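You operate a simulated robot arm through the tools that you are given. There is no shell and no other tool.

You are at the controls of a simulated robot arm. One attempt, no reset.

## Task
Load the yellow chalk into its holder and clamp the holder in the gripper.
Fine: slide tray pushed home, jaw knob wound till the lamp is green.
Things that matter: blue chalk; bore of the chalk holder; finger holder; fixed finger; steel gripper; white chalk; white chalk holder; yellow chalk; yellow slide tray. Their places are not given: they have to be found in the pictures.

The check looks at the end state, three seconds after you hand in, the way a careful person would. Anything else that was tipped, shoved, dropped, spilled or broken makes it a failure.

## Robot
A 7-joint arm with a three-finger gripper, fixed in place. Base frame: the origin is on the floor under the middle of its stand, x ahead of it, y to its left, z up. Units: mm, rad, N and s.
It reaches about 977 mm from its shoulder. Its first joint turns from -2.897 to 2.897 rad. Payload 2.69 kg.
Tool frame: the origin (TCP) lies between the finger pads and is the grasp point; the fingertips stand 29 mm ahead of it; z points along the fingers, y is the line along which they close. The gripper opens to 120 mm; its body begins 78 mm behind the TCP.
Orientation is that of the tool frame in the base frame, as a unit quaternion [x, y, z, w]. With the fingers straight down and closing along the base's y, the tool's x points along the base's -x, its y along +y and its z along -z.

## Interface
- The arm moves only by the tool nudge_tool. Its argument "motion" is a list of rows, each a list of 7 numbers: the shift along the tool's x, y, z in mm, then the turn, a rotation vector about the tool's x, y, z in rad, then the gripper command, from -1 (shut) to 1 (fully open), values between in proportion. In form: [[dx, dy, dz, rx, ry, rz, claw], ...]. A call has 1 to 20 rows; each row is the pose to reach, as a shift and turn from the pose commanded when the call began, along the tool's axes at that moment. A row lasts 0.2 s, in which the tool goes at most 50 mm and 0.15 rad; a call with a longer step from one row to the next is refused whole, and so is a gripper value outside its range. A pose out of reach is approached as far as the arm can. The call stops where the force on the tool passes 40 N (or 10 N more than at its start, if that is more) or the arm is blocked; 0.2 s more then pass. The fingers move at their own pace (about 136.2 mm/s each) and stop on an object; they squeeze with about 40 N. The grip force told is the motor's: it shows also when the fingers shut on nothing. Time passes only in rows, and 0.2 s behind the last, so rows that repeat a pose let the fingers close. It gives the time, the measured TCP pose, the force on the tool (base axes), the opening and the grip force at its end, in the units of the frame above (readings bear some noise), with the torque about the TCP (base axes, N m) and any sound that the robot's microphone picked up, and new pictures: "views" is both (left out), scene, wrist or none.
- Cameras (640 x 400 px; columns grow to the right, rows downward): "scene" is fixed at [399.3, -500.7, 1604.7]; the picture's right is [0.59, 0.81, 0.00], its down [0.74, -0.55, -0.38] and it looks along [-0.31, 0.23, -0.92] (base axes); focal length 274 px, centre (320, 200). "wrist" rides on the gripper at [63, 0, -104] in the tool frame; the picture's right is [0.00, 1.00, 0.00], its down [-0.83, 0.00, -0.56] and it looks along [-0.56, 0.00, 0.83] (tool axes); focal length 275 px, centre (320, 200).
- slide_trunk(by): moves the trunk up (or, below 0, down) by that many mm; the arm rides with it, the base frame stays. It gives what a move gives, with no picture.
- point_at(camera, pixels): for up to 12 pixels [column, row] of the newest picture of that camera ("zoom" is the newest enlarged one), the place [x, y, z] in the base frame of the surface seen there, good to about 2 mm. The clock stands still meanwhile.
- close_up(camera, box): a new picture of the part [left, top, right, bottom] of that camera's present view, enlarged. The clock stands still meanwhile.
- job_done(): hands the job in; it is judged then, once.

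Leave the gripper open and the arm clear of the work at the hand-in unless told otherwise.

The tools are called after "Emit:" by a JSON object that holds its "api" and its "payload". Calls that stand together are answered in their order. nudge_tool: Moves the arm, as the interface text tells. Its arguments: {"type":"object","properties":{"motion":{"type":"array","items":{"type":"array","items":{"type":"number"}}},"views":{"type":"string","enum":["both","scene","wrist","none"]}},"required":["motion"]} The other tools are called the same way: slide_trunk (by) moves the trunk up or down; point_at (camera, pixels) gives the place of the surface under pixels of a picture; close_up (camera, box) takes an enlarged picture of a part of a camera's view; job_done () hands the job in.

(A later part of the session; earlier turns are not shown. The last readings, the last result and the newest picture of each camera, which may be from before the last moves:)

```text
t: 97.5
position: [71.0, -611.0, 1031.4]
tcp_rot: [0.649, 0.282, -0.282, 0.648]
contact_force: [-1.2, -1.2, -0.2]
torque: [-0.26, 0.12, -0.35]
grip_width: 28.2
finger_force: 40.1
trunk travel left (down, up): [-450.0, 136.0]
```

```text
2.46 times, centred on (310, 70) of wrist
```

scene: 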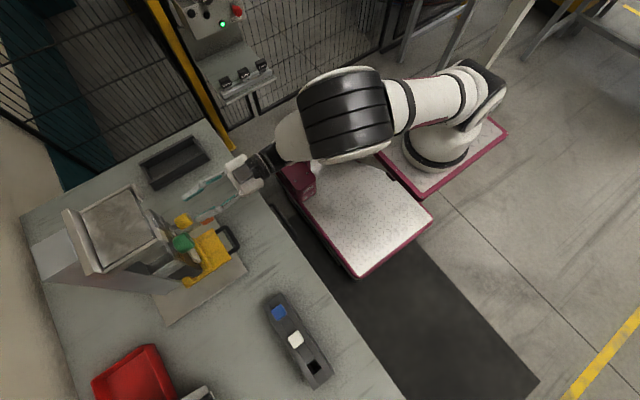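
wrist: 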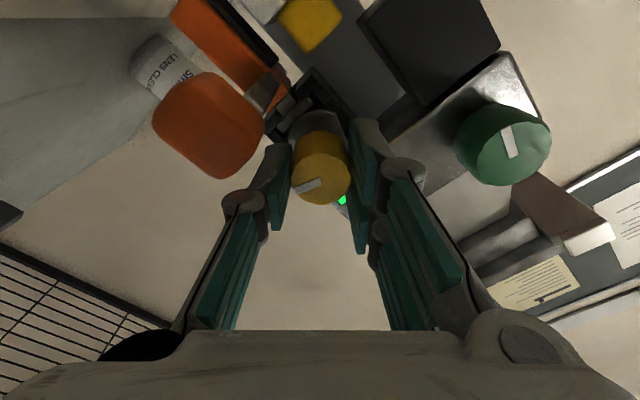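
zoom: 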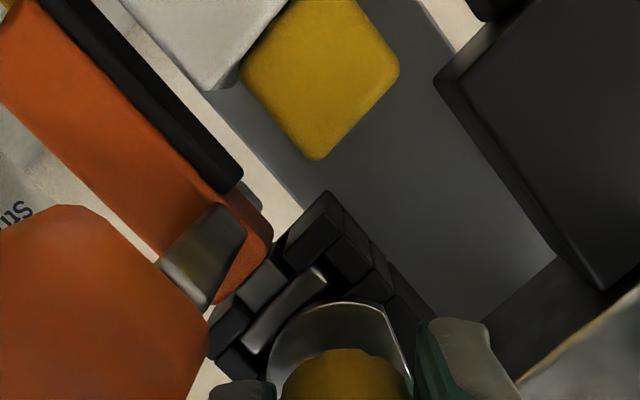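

The strip lit green again just as the knob got tight (torque rising). So "knob wound till the lamp is green" does describe the yellow knob: it locks the jaw, and it started locked with the jaw open. The jaw must be slid while unlocked. I'll look closely at the slide from here.

Emit:
{"api": "close_up", "payload": {"camera": "wrist", "box": [260, 50, 360, 130]}}

Emit:
{"api": "point_at", "payload": {"camera": "zoom", "pixels": [[400, 130], [440, 180], [480, 230], [230, 270], [260, 330], [290, 250], [340, 290], [380, 240], [420, 210], [200, 200], [300, 300], [420, 300]]}}

```text
5.00 times, centred on (310, 90) of wrist
```

zoom: 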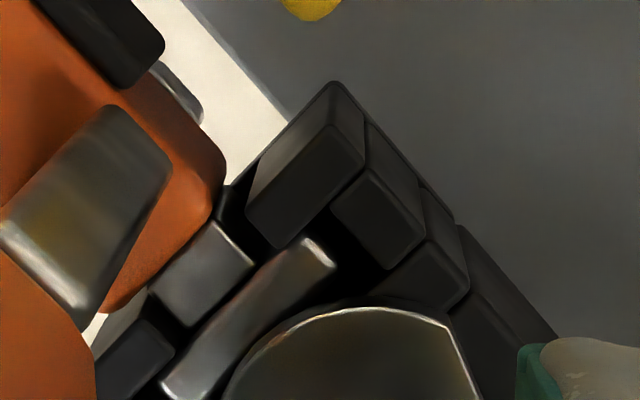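

```text
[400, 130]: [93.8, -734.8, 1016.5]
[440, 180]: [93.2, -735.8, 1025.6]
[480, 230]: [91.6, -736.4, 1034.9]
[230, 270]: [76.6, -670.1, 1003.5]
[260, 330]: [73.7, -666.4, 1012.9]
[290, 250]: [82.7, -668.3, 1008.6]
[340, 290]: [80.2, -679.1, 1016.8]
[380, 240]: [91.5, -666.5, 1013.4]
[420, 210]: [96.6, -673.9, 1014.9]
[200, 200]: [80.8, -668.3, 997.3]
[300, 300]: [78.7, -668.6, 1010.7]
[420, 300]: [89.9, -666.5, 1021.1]
```

This view is decisive: the orange finger has a steel T-head in a T-slot running front-to-back, held by the yellow cam knob. So orange/yellow is the removable-finger lock (its strip shows "finger locked"). That leaves the green knob on the steel body as the jaw knob. I'll snug the yellow a touch more, release, and confirm its strip stays green.

Emit:
{"api": "nudge_tool", "payload": {"motion": [[0, 0, 0, 0, 0, 0.05, -0.8], [0, 0, 0, 0, 0, 0.1, -0.8], [0, 0, 0, 0, 0, 0.1, -0.8]], "views": "none"}}

Emit:
{"api": "nudge_tool", "payload": {"motion": [[0, 0, 0, 0, 0, 0, -0.5], [0, 0, 0, 0, 0, 0, -0.3], [0, 0, 0, 0, 0, 0, -0.3], [0, 0, -25, 0, 0, 0, -0.3], [0, 0, -60, 0, 0, -0.1, -0.3], [0, 0, -100, 0, 0, -0.25, -0.3], [0, 0, -130, 0, 0, -0.4, -0.3], [0, 0, -130, 0, 0, -0.55, -0.3], [0, 0, -130, 0, 0, -0.7, -0.3], [0, 0, -130, 0, 0, -0.85, -0.3], [0, 0, -130, 0, 0, -0.85, -0.3]], "views": "both"}}

Emit:
{"api": "close_up", "payload": {"camera": "wrist", "box": [260, 20, 420, 160]}}

```text
t: 98.3
position: [72.2, -611.2, 1030.6]
tcp_rot: [0.662, 0.249, -0.249, 0.661]
contact_force: [-2.9, -3.3, -0.1]
torque: [0.27, 0.41, -0.11]
grip_width: 28.1
finger_force: 40.0
trunk travel left (down, up): [-450.0, 136.0]
```

```text
t: 100.7
position: [73.7, -480.7, 1033.1]
tcp_rot: [0.499, 0.501, -0.5, 0.5]
contact_force: [0.1, 0.1, 0.4]
torque: [0.01, 0.01, 0.01]
grip_width: 42.3
finger_force: 0.0
trunk travel left (down, up): [-450.0, 136.0]
```

scene: 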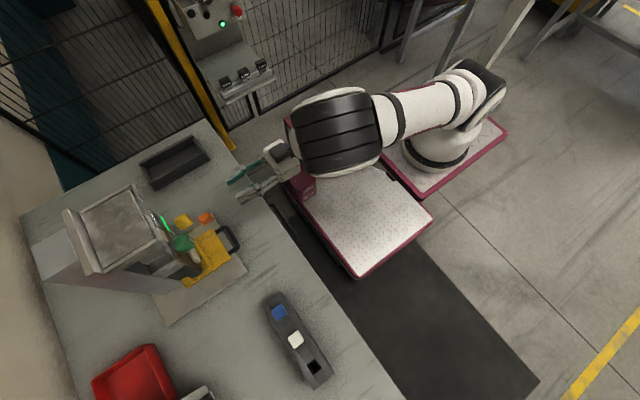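
wrist: 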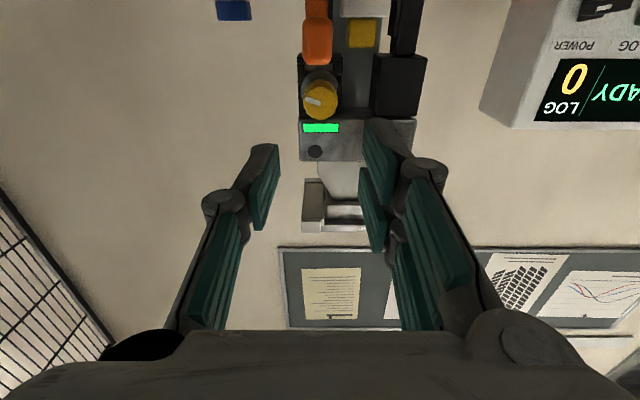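

```text
2.86 times, centred on (340, 90) of wrist
```

zoom: 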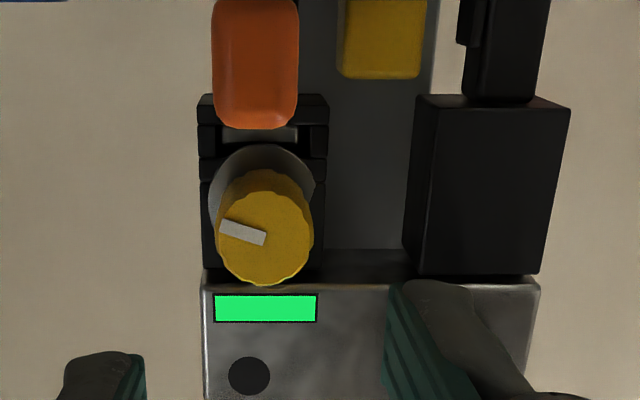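

The finger-lock strip is steadily green again. Now the green knob at about (141,-623,1089). I'll move in front of it (+67 mm x, +56 mm up) and look.

Emit:
{"api": "nudge_tool", "payload": {"motion": [[-14, 17, 0, 0, 0, 0, -0.17], [-28, 34, 0, 0, 0, 0, -0.17], [-42, 51, 0, 0, 0, 0, -0.17], [-56, 67.5, 0, 0, 0, 0, -0.17], [-56, 67.5, 0, 0, 0, 0, -0.17]], "views": "both"}}

Emit:
{"api": "close_up", "payload": {"camera": "wrist", "box": [240, 20, 400, 160]}}

Emit:
{"api": "point_at", "payload": {"camera": "zoom", "pixels": [[320, 200], [320, 240], [290, 220], [350, 220], [320, 175], [320, 270]]}}

```text
t: 101.9
position: [135.3, -496.1, 1085.4]
tcp_rot: [0.5, 0.5, -0.499, 0.501]
contact_force: [-0.5, 0.0, 0.1]
torque: [-0.01, -0.01, 0.0]
grip_width: 49.6
finger_force: 0.0
out of reach, approached as far as the arm can: row 3, 4, 5
trunk travel left (down, up): [-450.0, 136.0]
```

scene: 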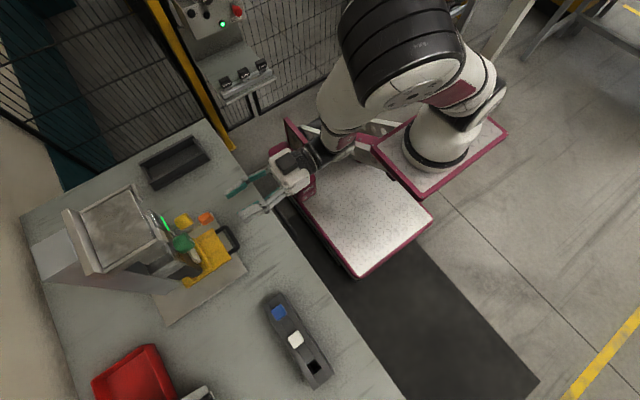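
wrist: 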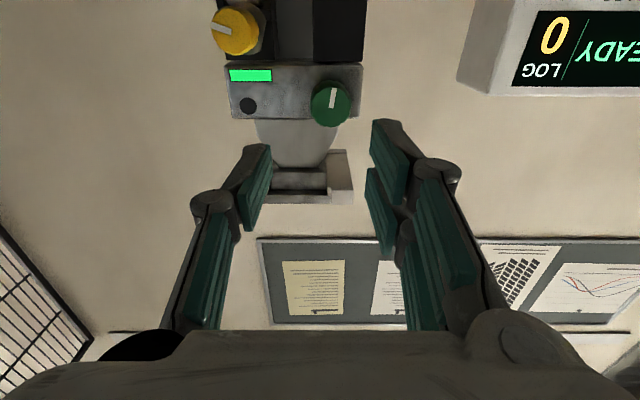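

```text
2.86 times, centred on (320, 90) of wrist
```

zoom: 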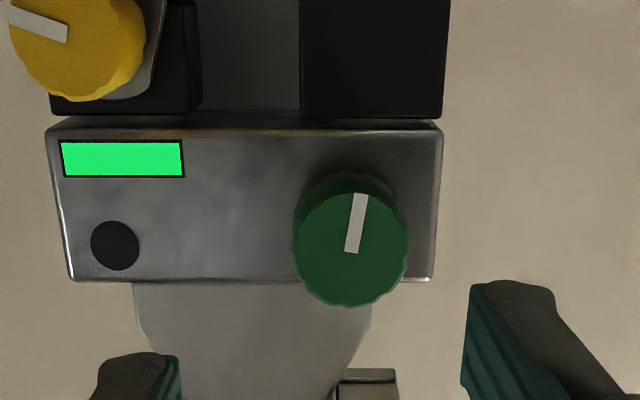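

```text
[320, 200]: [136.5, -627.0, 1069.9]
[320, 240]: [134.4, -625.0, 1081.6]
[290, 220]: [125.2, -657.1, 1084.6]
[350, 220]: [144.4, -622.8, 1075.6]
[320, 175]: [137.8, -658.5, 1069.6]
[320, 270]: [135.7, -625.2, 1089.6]
```

Green knob face: centre about (144.2,-623.5,1085), radius 17. I ended at (135,-496,1085) at the edge of reach. I'll shift +9 mm in x and advance 90 mm, then re-check.

Emit:
{"api": "nudge_tool", "payload": {"motion": [[0, 4, 10, 0, 0, 0, -0.17], [0, 9, 30, 0, 0, 0, -0.17], [0, 9, 50, 0, 0, 0, -0.17], [0, 9, 70, 0, 0, 0, -0.17], [0, 9, 85, 0, 0, 0, -0.17], [0, 9, 85, 0, 0, 0, -0.17]], "views": "both"}}

Emit:
{"api": "close_up", "payload": {"camera": "wrist", "box": [220, 40, 420, 220]}}

```text
t: 103.3
position: [137.1, -578.9, 1084.4]
tcp_rot: [0.5, 0.501, -0.497, 0.502]
contact_force: [-0.6, -0.5, 0.5]
torque: [0.01, 0.01, 0.01]
grip_width: 49.7
finger_force: 0.0
out of reach, approached as far as the arm can: row 5, 6
trunk travel left (down, up): [-450.0, 136.0]
```

scene: 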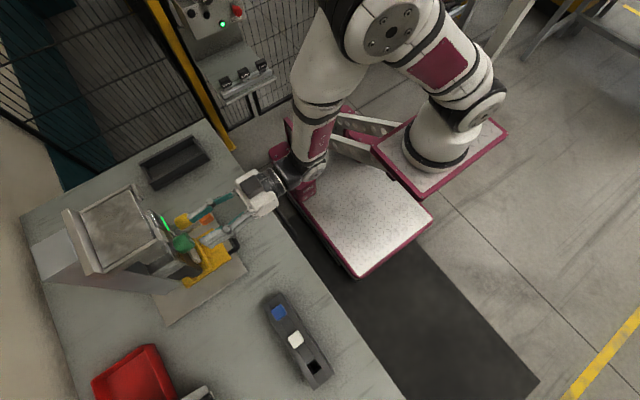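
wrist: 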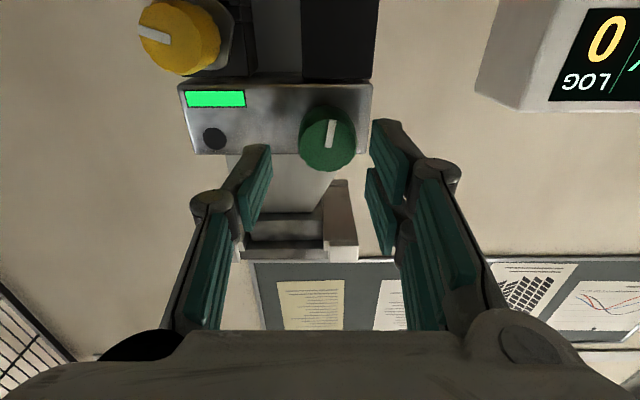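

```text
2.22 times, centred on (320, 130) of wrist
```

zoom: 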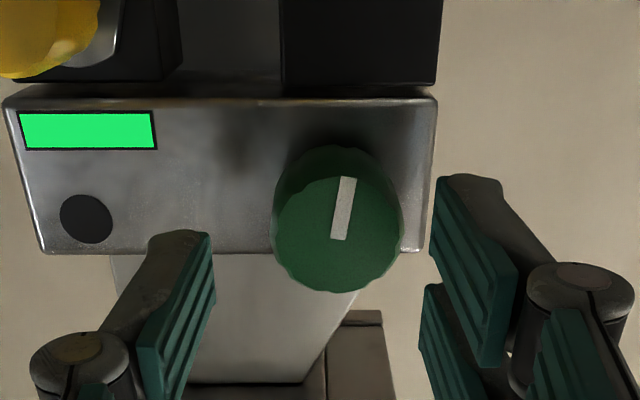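

I'm stuck ~5 mm short in x because roll 0 is near a wrist limit. I'll back 15 mm, roll +0.6 rad, and shift +5 mm.

Emit:
{"api": "nudge_tool", "payload": {"motion": [[0, 0, -10, 0, 0, 0.12, -0.17], [0, 1, -15, 0, 0, 0.24, -0.17], [0, 2.5, -15, 0, 0, 0.36, -0.17], [0.5, 4, -15, 0, 0, 0.48, -0.17], [0.5, 5, -15, 0, 0, 0.6, -0.17], [0.5, 5, -15, 0, 0, 0.6, -0.17]], "views": "wrist"}}

Emit:
{"api": "close_up", "payload": {"camera": "wrist", "box": [220, 40, 420, 220]}}

```text
t: 104.7
position: [143.9, -564.0, 1084.5]
tcp_rot: [0.627, 0.328, -0.329, 0.626]
contact_force: [-0.3, 0.5, 0.2]
torque: [-0.03, -0.01, -0.01]
grip_width: 49.9
finger_force: 0.1
trunk travel left (down, up): [-450.0, 136.0]
```

wrist: 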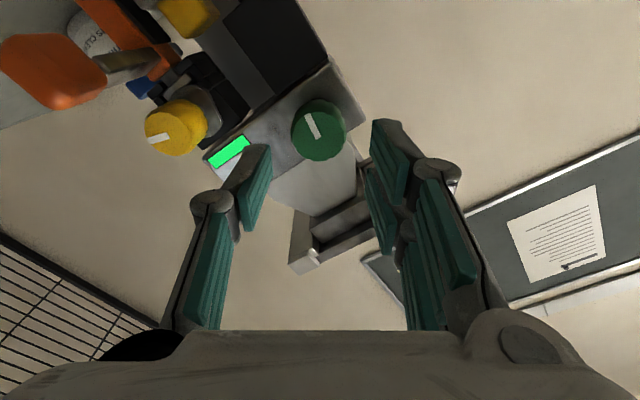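

```text
2.22 times, centred on (320, 130) of wrist
```

zoom: 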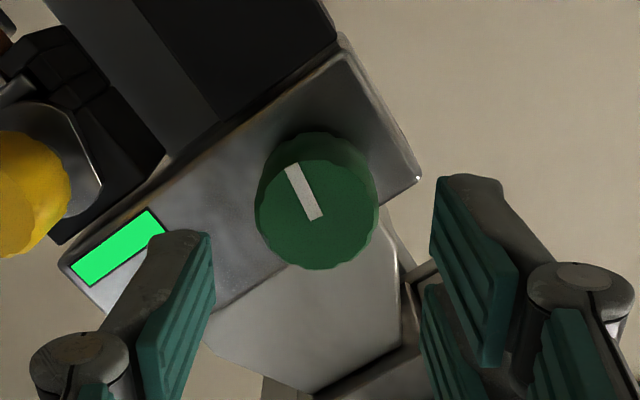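

Now well aligned (knob offset under 1 mm). I'll advance 52 mm so the tips reach y≈-640 around the green knob, and check.

Emit:
{"api": "nudge_tool", "payload": {"motion": [[0.8, -0.9, 12, 0, 0, 0, -0.17], [0.8, -0.9, 24, 0, 0, 0, -0.17], [0.8, -0.9, 36, 0, 0, 0, -0.17], [0.8, -0.9, 46, 0, 0, 0, -0.17], [0.8, -0.9, 52, 0, 0, 0, -0.17], [0.8, -0.9, 52, 0, 0, 0, -0.17]], "views": "both"}}

Emit:
{"api": "close_up", "payload": {"camera": "wrist", "box": [220, 80, 420, 240]}}

Emit:
{"api": "close_up", "payload": {"camera": "scene", "box": [130, 170, 290, 270]}}

```text
t: 106.1
position: [142.7, -616.0, 1083.2]
tcp_rot: [0.625, 0.331, -0.328, 0.627]
contact_force: [0.1, -0.6, 0.5]
torque: [-0.05, 0.0, 0.0]
grip_width: 49.5
finger_force: 0.0
trunk travel left (down, up): [-450.0, 136.0]
```

scene: 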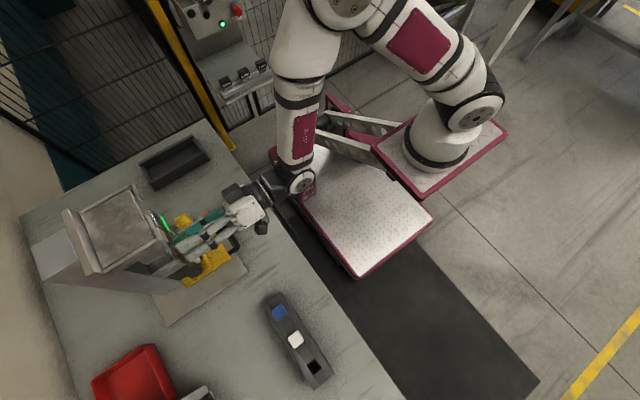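
wrist: 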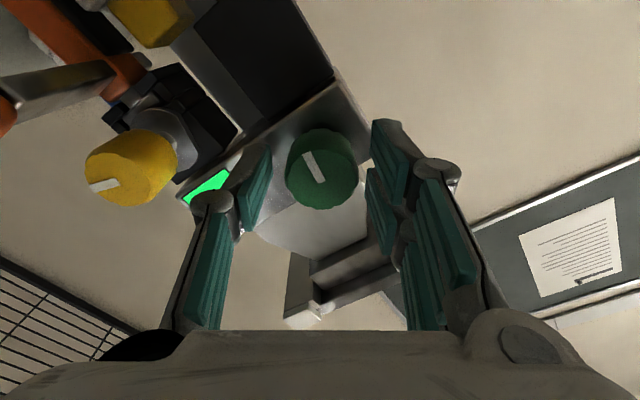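

```text
2.50 times, centred on (320, 160) of wrist
```

zoom: 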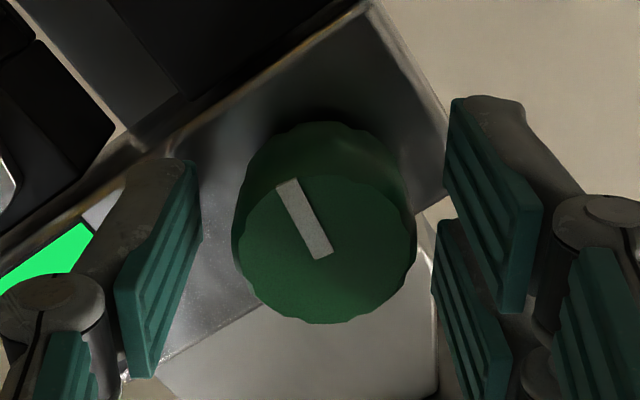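

```text
4.00 times, centred on (210, 220) of scene
```

zoom: 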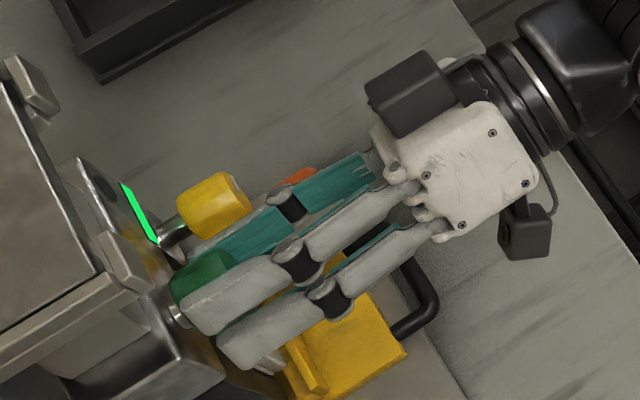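

The green knob is centred between the pads. I'll close on it and turn clockwise 0.4 rad, watching torque, lamp and jaws.

Emit:
{"api": "nudge_tool", "payload": {"motion": [[-0.5, 0.6, 0, 0, 0, 0, -0.3], [-0.5, 0.6, 0, 0, 0, 0, -0.6], [-0.5, 0.6, 0, 0, 0, 0, -0.6], [-0.5, 0.6, 0, 0, 0, 0, -0.6]], "views": "wrist"}}

Emit:
{"api": "nudge_tool", "payload": {"motion": [[0, 0, 0, 0, 0, 0.08, -0.6], [0, 0, 0, 0, 0, 0.16, -0.6], [0, 0, 0, 0, 0, 0.24, -0.6], [0, 0, 0, 0, 0, 0.32, -0.6], [0, 0, 0, 0, 0, 0.4, -0.6], [0, 0, 0, 0, 0, 0.4, -0.6]], "views": "wrist"}}

Emit:
{"api": "close_up", "payload": {"camera": "wrist", "box": [220, 80, 420, 240]}}

```text
t: 107.1
position: [143.7, -615.6, 1085.0]
tcp_rot: [0.626, 0.329, -0.33, 0.625]
contact_force: [0.0, -0.2, 1.1]
torque: [0.06, 0.02, 0.13]
grip_width: 34.5
finger_force: 40.2
trunk travel left (down, up): [-450.0, 136.0]
```

wrist: 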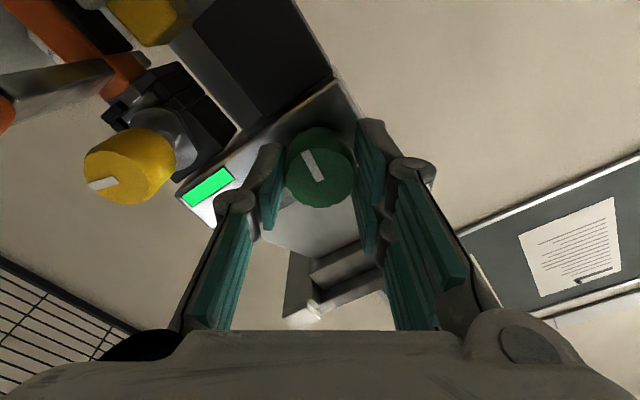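

```text
t: 108.5
position: [143.3, -615.2, 1084.5]
tcp_rot: [0.679, 0.198, -0.197, 0.679]
contact_force: [0.6, -0.1, 0.9]
torque: [0.33, -0.12, 0.3]
grip_width: 34.5
finger_force: 40.1
trunk travel left (down, up): [-450.0, 136.0]
```

wrist: 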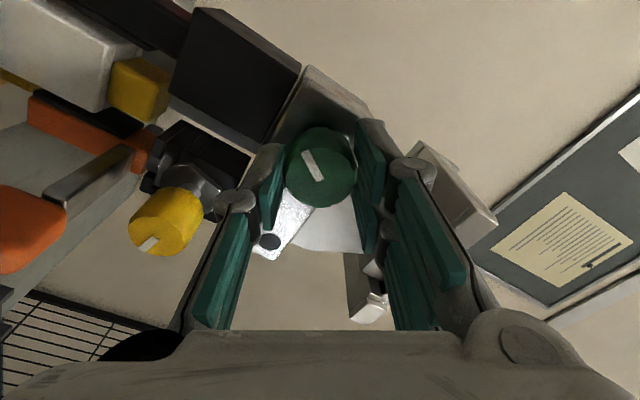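

```text
2.50 times, centred on (320, 160) of wrist
```

zoom: 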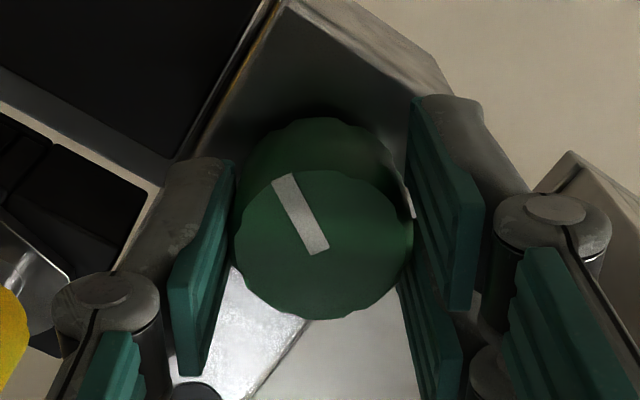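

The green knob turned with me without slip. I'll look at the jaw and holder (upper left of the wrist view) and measure.

Emit:
{"api": "close_up", "payload": {"camera": "wrist", "box": [0, 0, 300, 190]}}

Emit:
{"api": "point_at", "payload": {"camera": "zoom", "pixels": [[120, 100], [100, 230], [180, 280], [240, 240], [270, 280], [150, 200], [210, 240], [300, 200], [450, 130], [370, 60], [340, 40], [430, 20]]}}

Emit:
{"api": "close_up", "payload": {"camera": "scene", "box": [130, 170, 290, 270]}}

```text
2.11 times, centred on (150, 95) of wrist
```

zoom: 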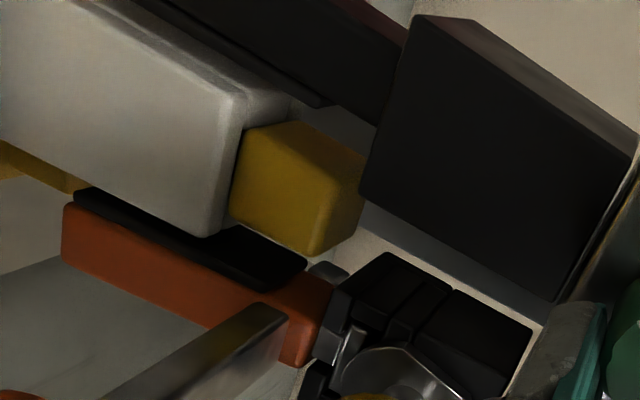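

```text
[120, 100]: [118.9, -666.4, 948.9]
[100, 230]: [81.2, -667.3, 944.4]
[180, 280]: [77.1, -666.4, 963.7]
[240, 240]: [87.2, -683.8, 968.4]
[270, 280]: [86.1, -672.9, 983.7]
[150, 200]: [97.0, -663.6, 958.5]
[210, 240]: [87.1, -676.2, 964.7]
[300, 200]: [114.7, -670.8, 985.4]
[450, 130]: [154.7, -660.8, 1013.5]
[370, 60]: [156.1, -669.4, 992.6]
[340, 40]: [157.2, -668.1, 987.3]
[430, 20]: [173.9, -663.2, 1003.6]
```

```text
4.00 times, centred on (210, 220) of scene
```

zoom: 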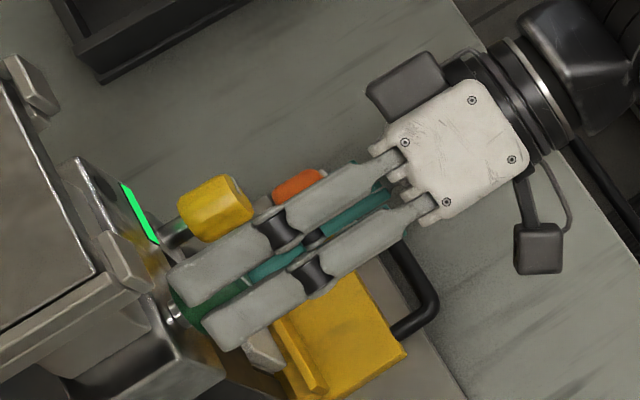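

I can't tell yet. I'll open, roll back 0.4 to the exact earlier pose, and compare the picture with the one before the turn.

Emit:
{"api": "nudge_tool", "payload": {"motion": [[0, 0, 0, 0, 0, 0, -0.3], [0, 0, 0, 0, 0, 0, -0.17], [0, 0, 0, 0, 0, -0.1, -0.17], [0, 0, 0, 0, 0, -0.2, -0.17], [0, 0, 0, 0, 0, -0.3, -0.17], [0, 0, 0, 0, 0, -0.4, -0.17], [0, 0, 0, 0, 0, -0.4, -0.6], [0, 0, 0, 0, 0, -0.4, -0.6], [0, 0, 0, 0, 0, -0.4, -0.6]], "views": "wrist"}}

Emit:
{"api": "close_up", "payload": {"camera": "wrist", "box": [0, 0, 300, 190]}}

```text
t: 110.5
position: [142.9, -614.6, 1083.8]
tcp_rot: [0.627, 0.328, -0.33, 0.625]
contact_force: [-3.2, 2.2, 0.1]
torque: [0.06, 0.04, -0.13]
grip_width: 33.9
finger_force: 39.5
trunk travel left (down, up): [-450.0, 136.0]
```

wrist: 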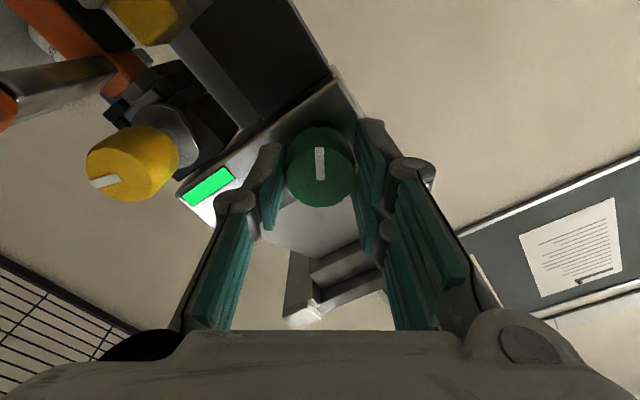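

```text
2.11 times, centred on (150, 95) of wrist
```

zoom: 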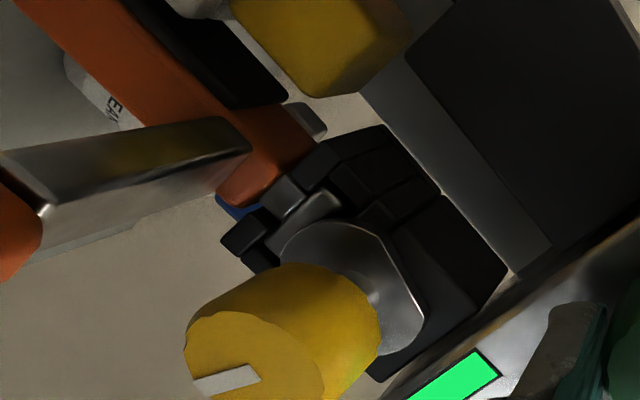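

Compared with before, the yellow-knob/finger-holder block moved ~2 mm toward the holder while the panel stayed put. So the green knob is the jaw knob and clockwise closes it. I'm gripped again; I'll wind clockwise 0.8 rad and check.

Emit:
{"api": "nudge_tool", "payload": {"motion": [[0, 0, 0, 0, 0, 0.1, -0.6], [0, 0, 0, 0, 0, 0.2, -0.6], [0, 0, 0, 0, 0, 0.3, -0.6], [0, 0, 0, 0, 0, 0.4, -0.6], [0, 0, 0, 0, 0, 0.5, -0.6], [0, 0, 0, 0, 0, 0.6, -0.6], [0, 0, 0, 0, 0, 0.7, -0.6], [0, 0, 0, 0, 0, 0.8, -0.6], [0, 0, 0, 0, 0, 0.8, -0.6]], "views": "both"}}

Emit:
{"api": "close_up", "payload": {"camera": "wrist", "box": [0, 0, 380, 270]}}

Emit:
{"api": "point_at", "payload": {"camera": "wrist", "pixels": [[265, 240], [300, 230], [100, 120], [60, 60], [120, 90]]}}

```text
t: 112.5
position: [142.7, -615.3, 1084.8]
tcp_rot: [0.705, 0.059, -0.059, 0.705]
contact_force: [-2.7, 3.9, 0.0]
torque: [0.01, -0.1, -0.1]
grip_width: 34.2
finger_force: 40.0
trunk travel left (down, up): [-450.0, 136.0]
```

scene: 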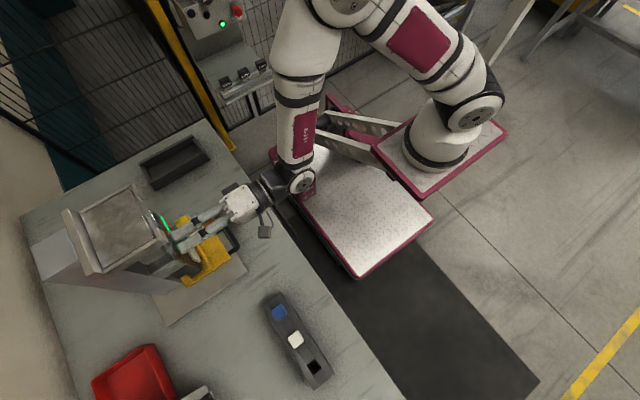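
wrist: 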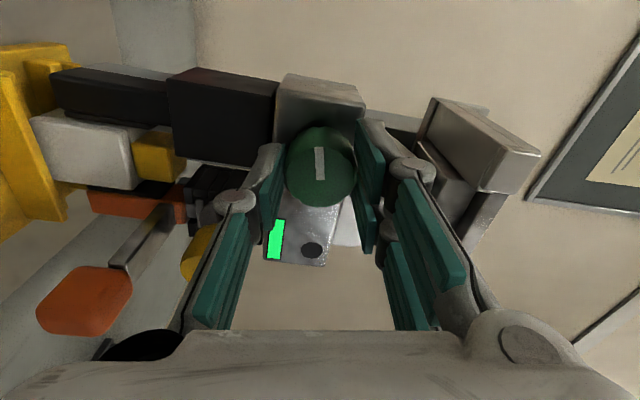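

```text
1.48 times, centred on (190, 135) of wrist
```

zoom: 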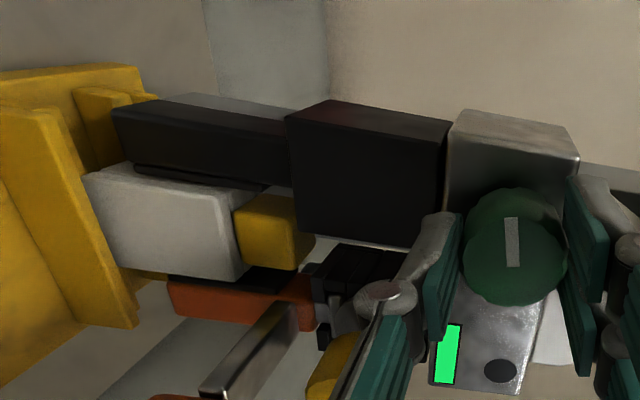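

```text
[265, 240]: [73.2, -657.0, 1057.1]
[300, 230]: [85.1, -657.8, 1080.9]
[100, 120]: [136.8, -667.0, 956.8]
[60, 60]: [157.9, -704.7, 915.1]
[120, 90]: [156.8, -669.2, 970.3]
```

The side view is clear now: holder between the fixed finger (top) and orange pad (bottom). Torque is still low. I'll zoom on the gaps before going on.

Emit:
{"api": "close_up", "payload": {"camera": "wrist", "box": [20, 50, 220, 230]}}

Emit:
{"api": "nudge_tool", "payload": {"motion": [[0, 0, 0, 0, 0, 0.1, -0.6], [0, 0, 0, 0, 0, 0.2, -0.6], [0, 0, 0, 0, 0, 0.3, -0.6], [0, 0, 0, 0, 0, 0.4, -0.6], [0, 0, 0, 0, 0, 0.4, -0.6]], "views": "wrist"}}

Emit:
{"api": "close_up", "payload": {"camera": "wrist", "box": [20, 0, 340, 270]}}

```text
2.22 times, centred on (120, 140) of wrist
```

zoom: 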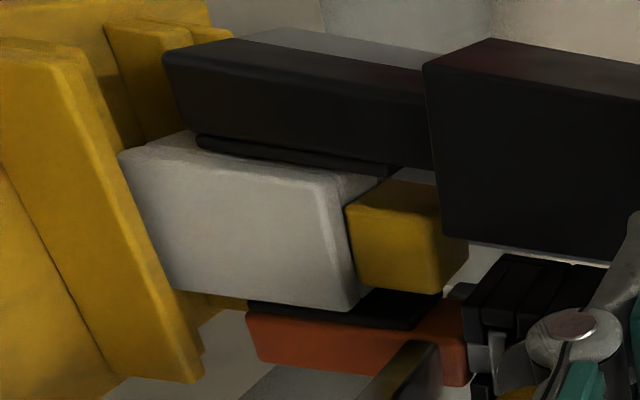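

```text
t: 113.7
position: [143.2, -615.2, 1084.8]
tcp_rot: [0.702, -0.082, 0.082, 0.703]
contact_force: [-2.1, 0.2, 0.4]
torque: [0.03, -0.09, -0.22]
grip_width: 34.0
finger_force: 40.0
trunk travel left (down, up): [-450.0, 136.0]
```

wrist: 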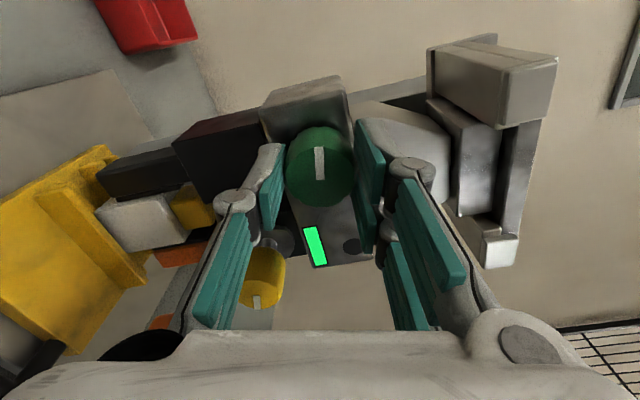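

```text
1.48 times, centred on (180, 135) of wrist
```

zoom: 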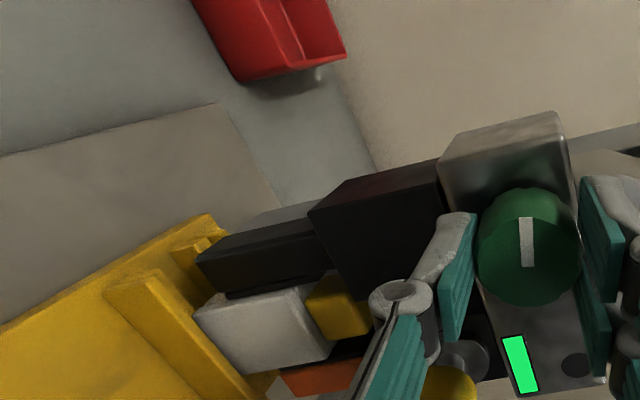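

Still low torque (0.09 N m). I'll wind 0.4 rad more.

Emit:
{"api": "nudge_tool", "payload": {"motion": [[0, 0, 0, 0, 0, 0.1, -0.6], [0, 0, 0, 0, 0, 0.2, -0.6], [0, 0, 0, 0, 0, 0.3, -0.6], [0, 0, 0, 0, 0, 0.4, -0.6], [0, 0, 0, 0, 0, 0.4, -0.6]], "views": "wrist"}}

Emit:
{"api": "close_up", "payload": {"camera": "wrist", "box": [80, 60, 400, 330]}}

```text
t: 114.9
position: [143.8, -616.0, 1084.7]
tcp_rot: [0.672, -0.22, 0.221, 0.672]
contact_force: [-1.4, 1.6, 4.9]
torque: [-0.33, -0.05, 0.29]
grip_width: 34.0
finger_force: 39.7
trunk travel left (down, up): [-450.0, 136.0]
```

wrist: 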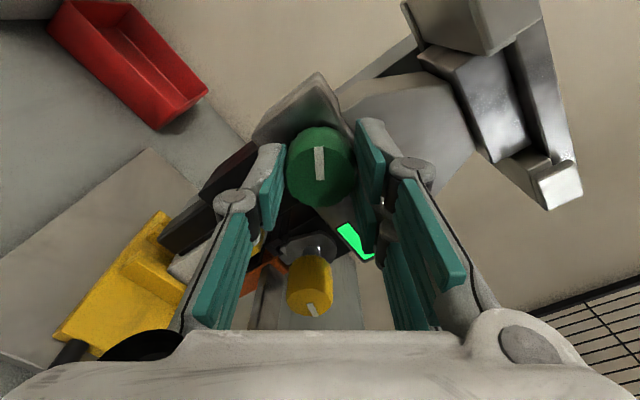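

```text
1.48 times, centred on (240, 195) of wrist
```

zoom: 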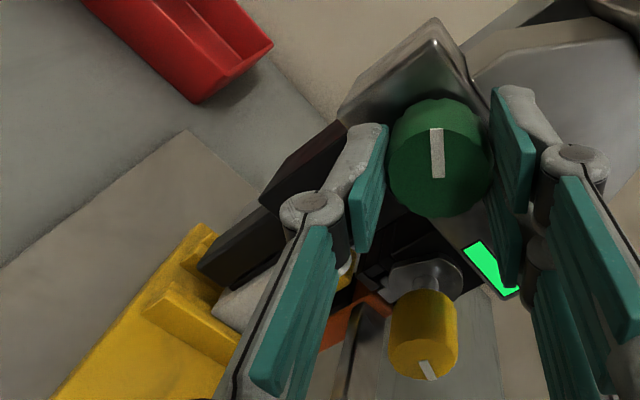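

Total wound: 2.0 rad, torque still small. I'll open, roll back 1.6 rad around the knob, and re-grip for another stroke.

Emit:
{"api": "nudge_tool", "payload": {"motion": [[0, 0, 0, 0, 0, 0, -0.3], [0, 0, 0, 0, 0, 0, -0.2], [0, 0, 0, 0, 0, -0.14, -0.2], [0, 0, 0, 0, 0, -0.28, -0.2], [0, 0, 0, 0, 0, -0.42, -0.2], [0, 0, 0, 0, 0, -0.56, -0.2], [0, 0, 0, 0, 0, -0.7, -0.2], [0, 0, 0, 0, 0, -0.84, -0.2], [0, 0, 0, 0, 0, -0.98, -0.2], [0, 0, 0, 0, 0, -1.12, -0.2], [0, 0, 0, 0, 0, -1.26, -0.2], [0, 0, 0, 0, 0, -1.4, -0.2], [0, 0, 0, 0, 0, -1.4, -0.2]], "views": "wrist"}}

Emit:
{"api": "close_up", "payload": {"camera": "wrist", "box": [0, 0, 380, 270]}}

```text
t: 117.7
position: [142.5, -615.5, 1083.5]
tcp_rot: [0.655, 0.267, -0.267, 0.655]
contact_force: [1.0, -0.7, 0.4]
torque: [-0.02, 0.0, -0.01]
grip_width: 47.9
finger_force: 0.0
trunk travel left (down, up): [-450.0, 136.0]
```

wrist: 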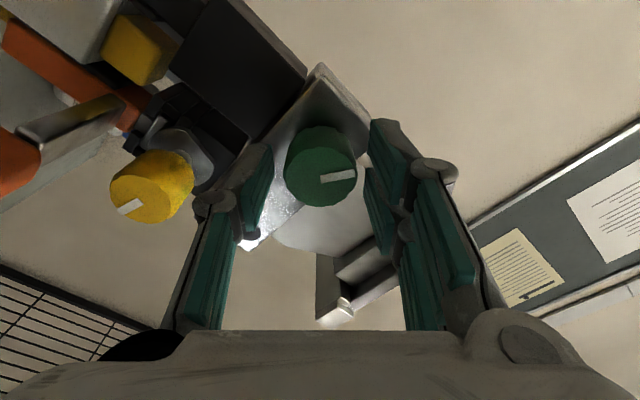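

```text
1.48 times, centred on (190, 135) of wrist
```

zoom: 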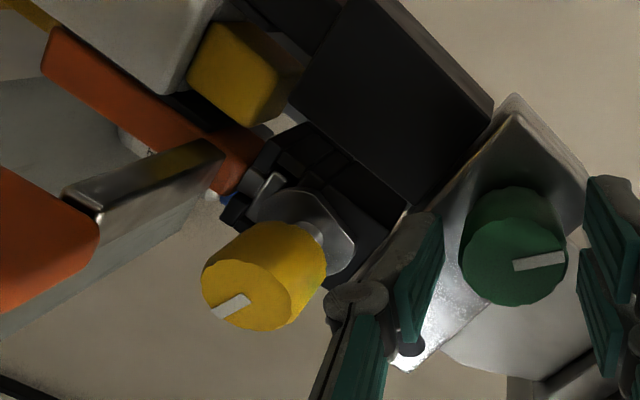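

The finger-holder block has closed most of the gap. I'll re-grip the green knob and wind on in steps, watching torque.

Emit:
{"api": "nudge_tool", "payload": {"motion": [[0, 0, 0, 0, 0, 0, -0.4], [0, 0, 0, 0, 0, 0, -0.6], [0, 0, 0, 0, 0, 0, -0.6], [0, 0, 0, 0, 0, 0.08, -0.6], [0, 0, 0, 0, 0, 0.16, -0.6], [0, 0, 0, 0, 0, 0.24, -0.6], [0, 0, 0, 0, 0, 0.24, -0.6]], "views": "none"}}

Emit:
{"api": "nudge_tool", "payload": {"motion": [[0, 0, 0, 0, 0, 0.08, -0.6], [0, 0, 0, 0, 0, 0.16, -0.6], [0, 0, 0, 0, 0, 0.24, -0.6], [0, 0, 0, 0, 0, 0.24, -0.6]], "views": "wrist"}}

Emit:
{"api": "close_up", "payload": {"camera": "wrist", "box": [0, 0, 380, 270]}}

```text
t: 119.3
position: [142.5, -615.8, 1085.2]
tcp_rot: [0.682, 0.185, -0.184, 0.683]
contact_force: [-0.5, -5.8, 1.2]
torque: [-0.08, 0.01, -0.17]
grip_width: 34.2
finger_force: 39.9
trunk travel left (down, up): [-450.0, 136.0]
```

```text
t: 120.3
position: [144.0, -614.1, 1085.1]
tcp_rot: [0.7, 0.103, -0.101, 0.7]
contact_force: [-3.1, -2.8, 1.9]
torque: [-0.14, 0.14, 0.0]
grip_width: 34.1
finger_force: 40.2
trunk travel left (down, up): [-450.0, 136.0]
```

wrist: 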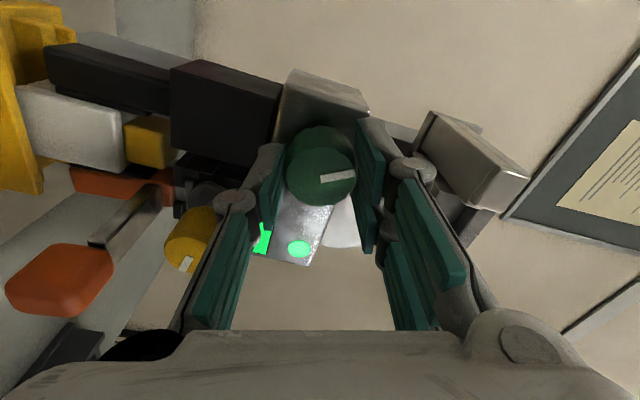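

```text
1.48 times, centred on (190, 135) of wrist
```

zoom: 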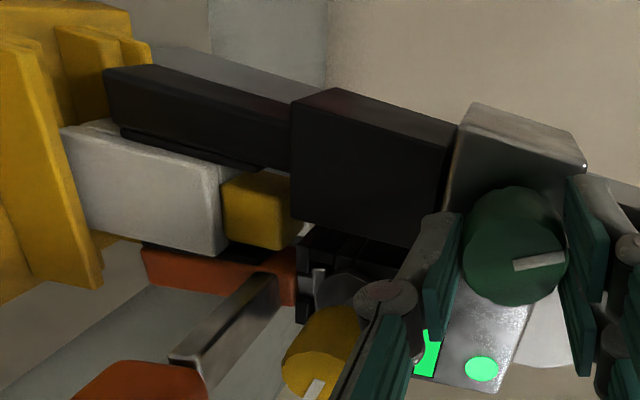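

The round lamp on the panel has turned green (wrist ~300,249), so the jaw is clamped. I'll stop winding, open the fingers and back straight out.

Emit:
{"api": "nudge_tool", "payload": {"motion": [[0, 0, 0, 0, 0, 0, -0.6], [0, 0, 0, 0, 0, 0, -0.4], [0, 0, 0, 0, 0, 0, -0.17], [0, 0, 0, 0, 0, 0, -0.17], [0, 0, -15, 0, 0, 0, -0.17], [0, 0, -40, 0, 0, 0, -0.17], [0, 0, -70, 0, 0, 0, -0.17], [0, 0, -100, 0, 0, 0, -0.17], [0, 0, -100, 0, 0, 0, -0.17]], "views": "both"}}

Emit:
{"api": "close_up", "payload": {"camera": "wrist", "box": [60, 40, 380, 240]}}

Emit:
{"api": "close_up", "payload": {"camera": "scene", "box": [130, 180, 270, 280]}}

```text
t: 122.3
position: [144.0, -515.3, 1084.4]
tcp_rot: [0.7, 0.101, -0.101, 0.7]
contact_force: [-0.5, -0.4, 0.0]
torque: [0.02, 0.0, 0.01]
grip_width: 49.8
finger_force: 0.1
trunk travel left (down, up): [-450.0, 136.0]
```

scene: 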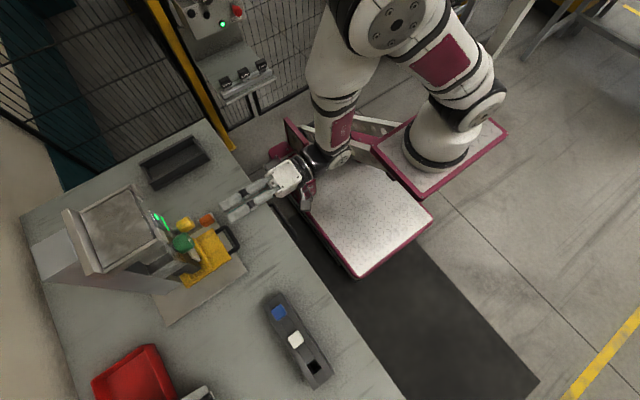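
wrist: 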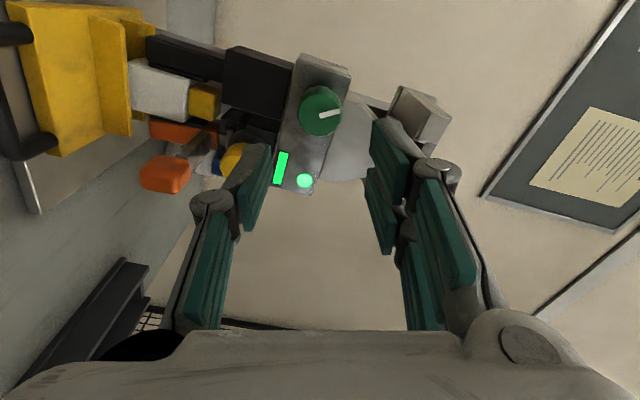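

```text
2.00 times, centred on (220, 140) of wrist
```

zoom: 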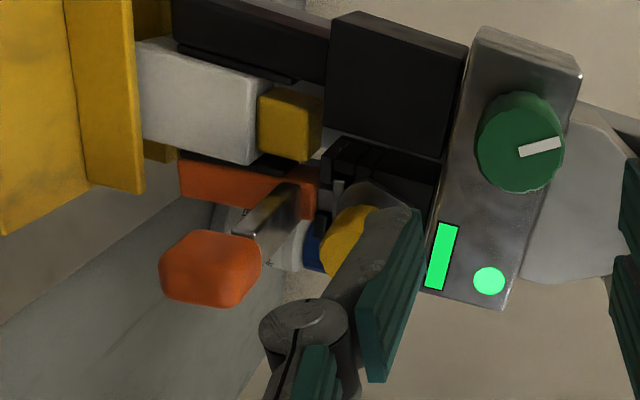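

```text
4.00 times, centred on (200, 230) of scene
```

zoom: 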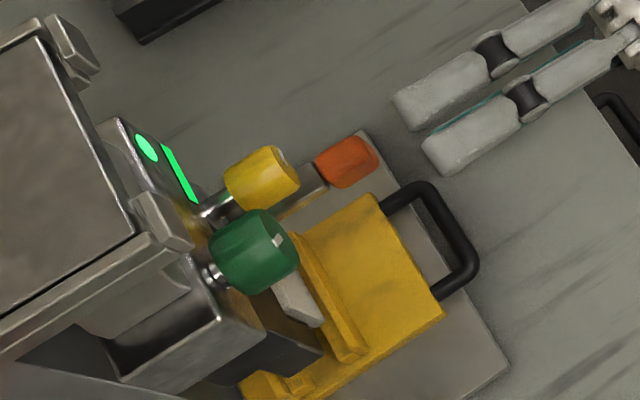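

Both indicators are green after release and the holder is gripped between the pads with the yellow chalk in it. I'll roll back and retreat to a safe frontal viewpoint to verify tray and chalk.

Emit:
{"api": "nudge_tool", "payload": {"motion": [[-5, -1.5, -10, 0, 0, -0.13, -0.17], [-10, -3, -20, 0, 0, -0.26, 0], [-14, -4, -30, 0, 0, -0.39, 0.5], [-19, -5.5, -40, 0, 0, -0.52, 1], [-23, -7, -40, 0, 0, -0.65, 1], [-28, -8, -40, 0, 0, -0.78, 1], [-32, -9.5, -40, 0, 0, -0.91, 1], [-34.5, -10.3, -40, 0, 0, -1.04, 1], [-34.5, -10.3, -40, 0, 0, -1.17, 1], [-34.5, -10.3, -40, 0, 0, -1.28, 1], [-34.5, -10.3, -40, 0, 0, -1.28, 1]], "views": "both"}}

```text
t: 124.7
position: [105.4, -481.3, 1082.3]
tcp_rot: [0.5, 0.5, -0.5, 0.5]
contact_force: [-0.9, -0.3, 0.5]
torque: [0.02, 0.0, -0.02]
grip_width: 120.2
finger_force: 0.1
out of reach, approached as far as the arm can: row 3, 4, 5, 6, 7, 8, 9, 10, 11
trunk travel left (down, up): [-450.0, 136.0]
```

scene: 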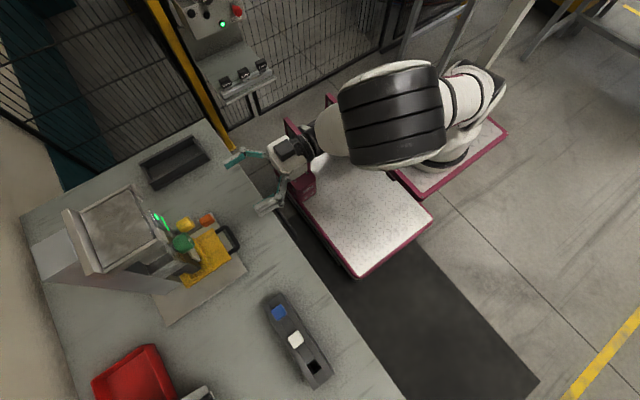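
wrist: 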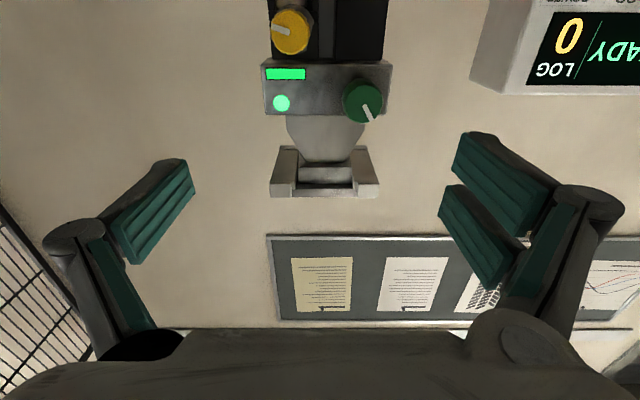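

Round lamp and strip both lit green. Now the tilt back to the frontal view for a final check.

Emit:
{"api": "nudge_tool", "payload": {"motion": [[-3, 0, -16, 0, 0.139, 0, 1], [-6, 0, -33, 0, 0.278, 0, 1], [-8, 1, -50, 0, 0.417, 0, 1], [-11, 1, -66, 0, 0.556, 0, 1], [-14, 1, -83, 0, 0.695, 0, 1], [-16, 2, -100, 0, 0.834, 0, 1], [-19, 2, -116, 0, 0.971, 0, 1], [-19, 2, -116, 0, 0.971, 0, 1]], "views": "both"}}

Emit:
{"api": "close_up", "payload": {"camera": "wrist", "box": [260, 100, 380, 290]}}

Emit:
{"api": "close_up", "payload": {"camera": "wrist", "box": [280, 150, 360, 220]}}

Emit:
{"api": "close_up", "payload": {"camera": "wrist", "box": [270, 105, 370, 175]}}

Emit:
{"api": "point_at", "payload": {"camera": "zoom", "pixels": [[320, 165], [320, 85], [320, 190], [200, 190], [440, 190], [250, 340], [400, 340]]}}

```text
t: 126.5
position: [106.8, -364.6, 1102.2]
tcp_rot: [0.676, 0.675, -0.209, 0.209]
contact_force: [-0.6, -0.2, -0.4]
torque: [0.02, 0.02, 0.02]
grip_width: 120.0
finger_force: 0.1
out of reach, approached as far as the arm can: row 1, 2, 3, 4, 5, 6
trunk travel left (down, up): [-450.0, 136.0]
```

scene: 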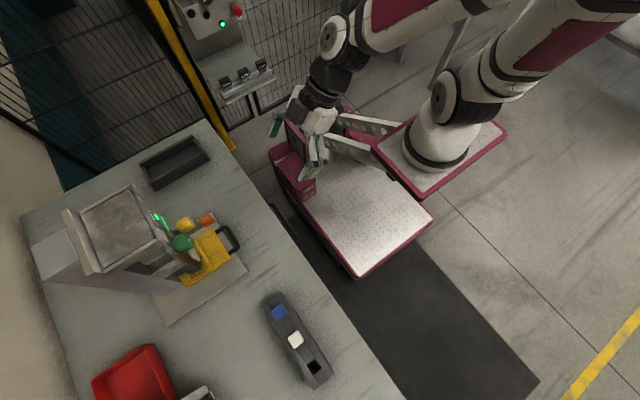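
wrist: 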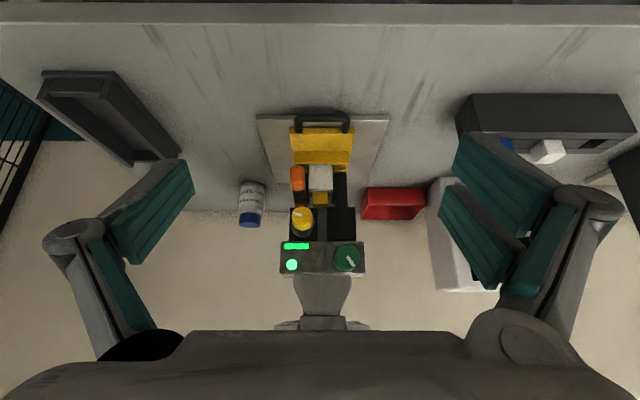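

```text
2.11 times, centred on (320, 195) of wrist
```

zoom: 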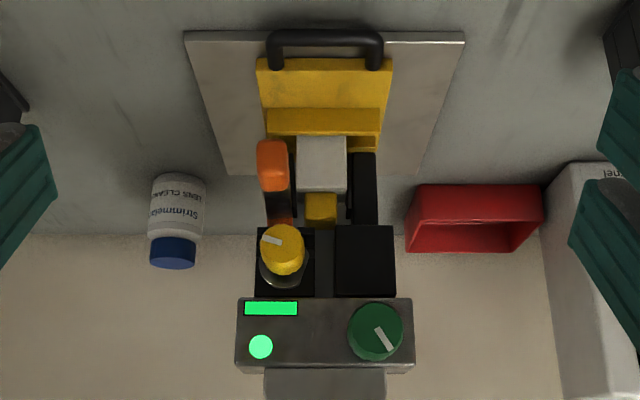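

```text
5.71 times, centred on (320, 185) of wrist
```

zoom: 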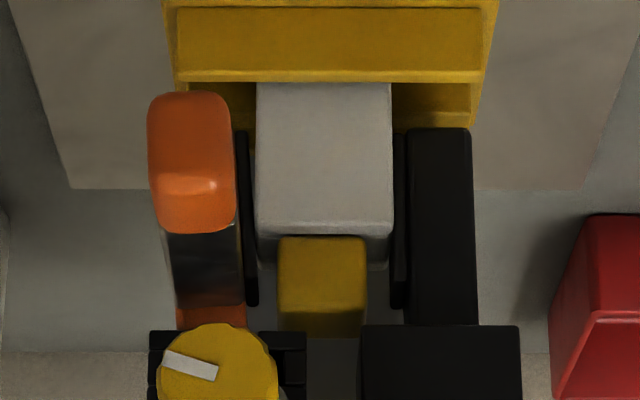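

```text
5.71 times, centred on (320, 140) of wrist
```

zoom: 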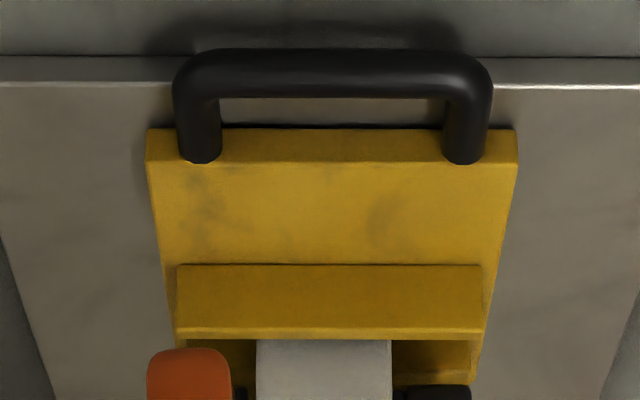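

```text
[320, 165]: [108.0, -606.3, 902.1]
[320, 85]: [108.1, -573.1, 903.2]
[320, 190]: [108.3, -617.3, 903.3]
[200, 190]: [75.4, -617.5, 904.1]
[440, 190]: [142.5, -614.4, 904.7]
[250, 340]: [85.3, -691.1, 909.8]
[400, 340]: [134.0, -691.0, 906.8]
```

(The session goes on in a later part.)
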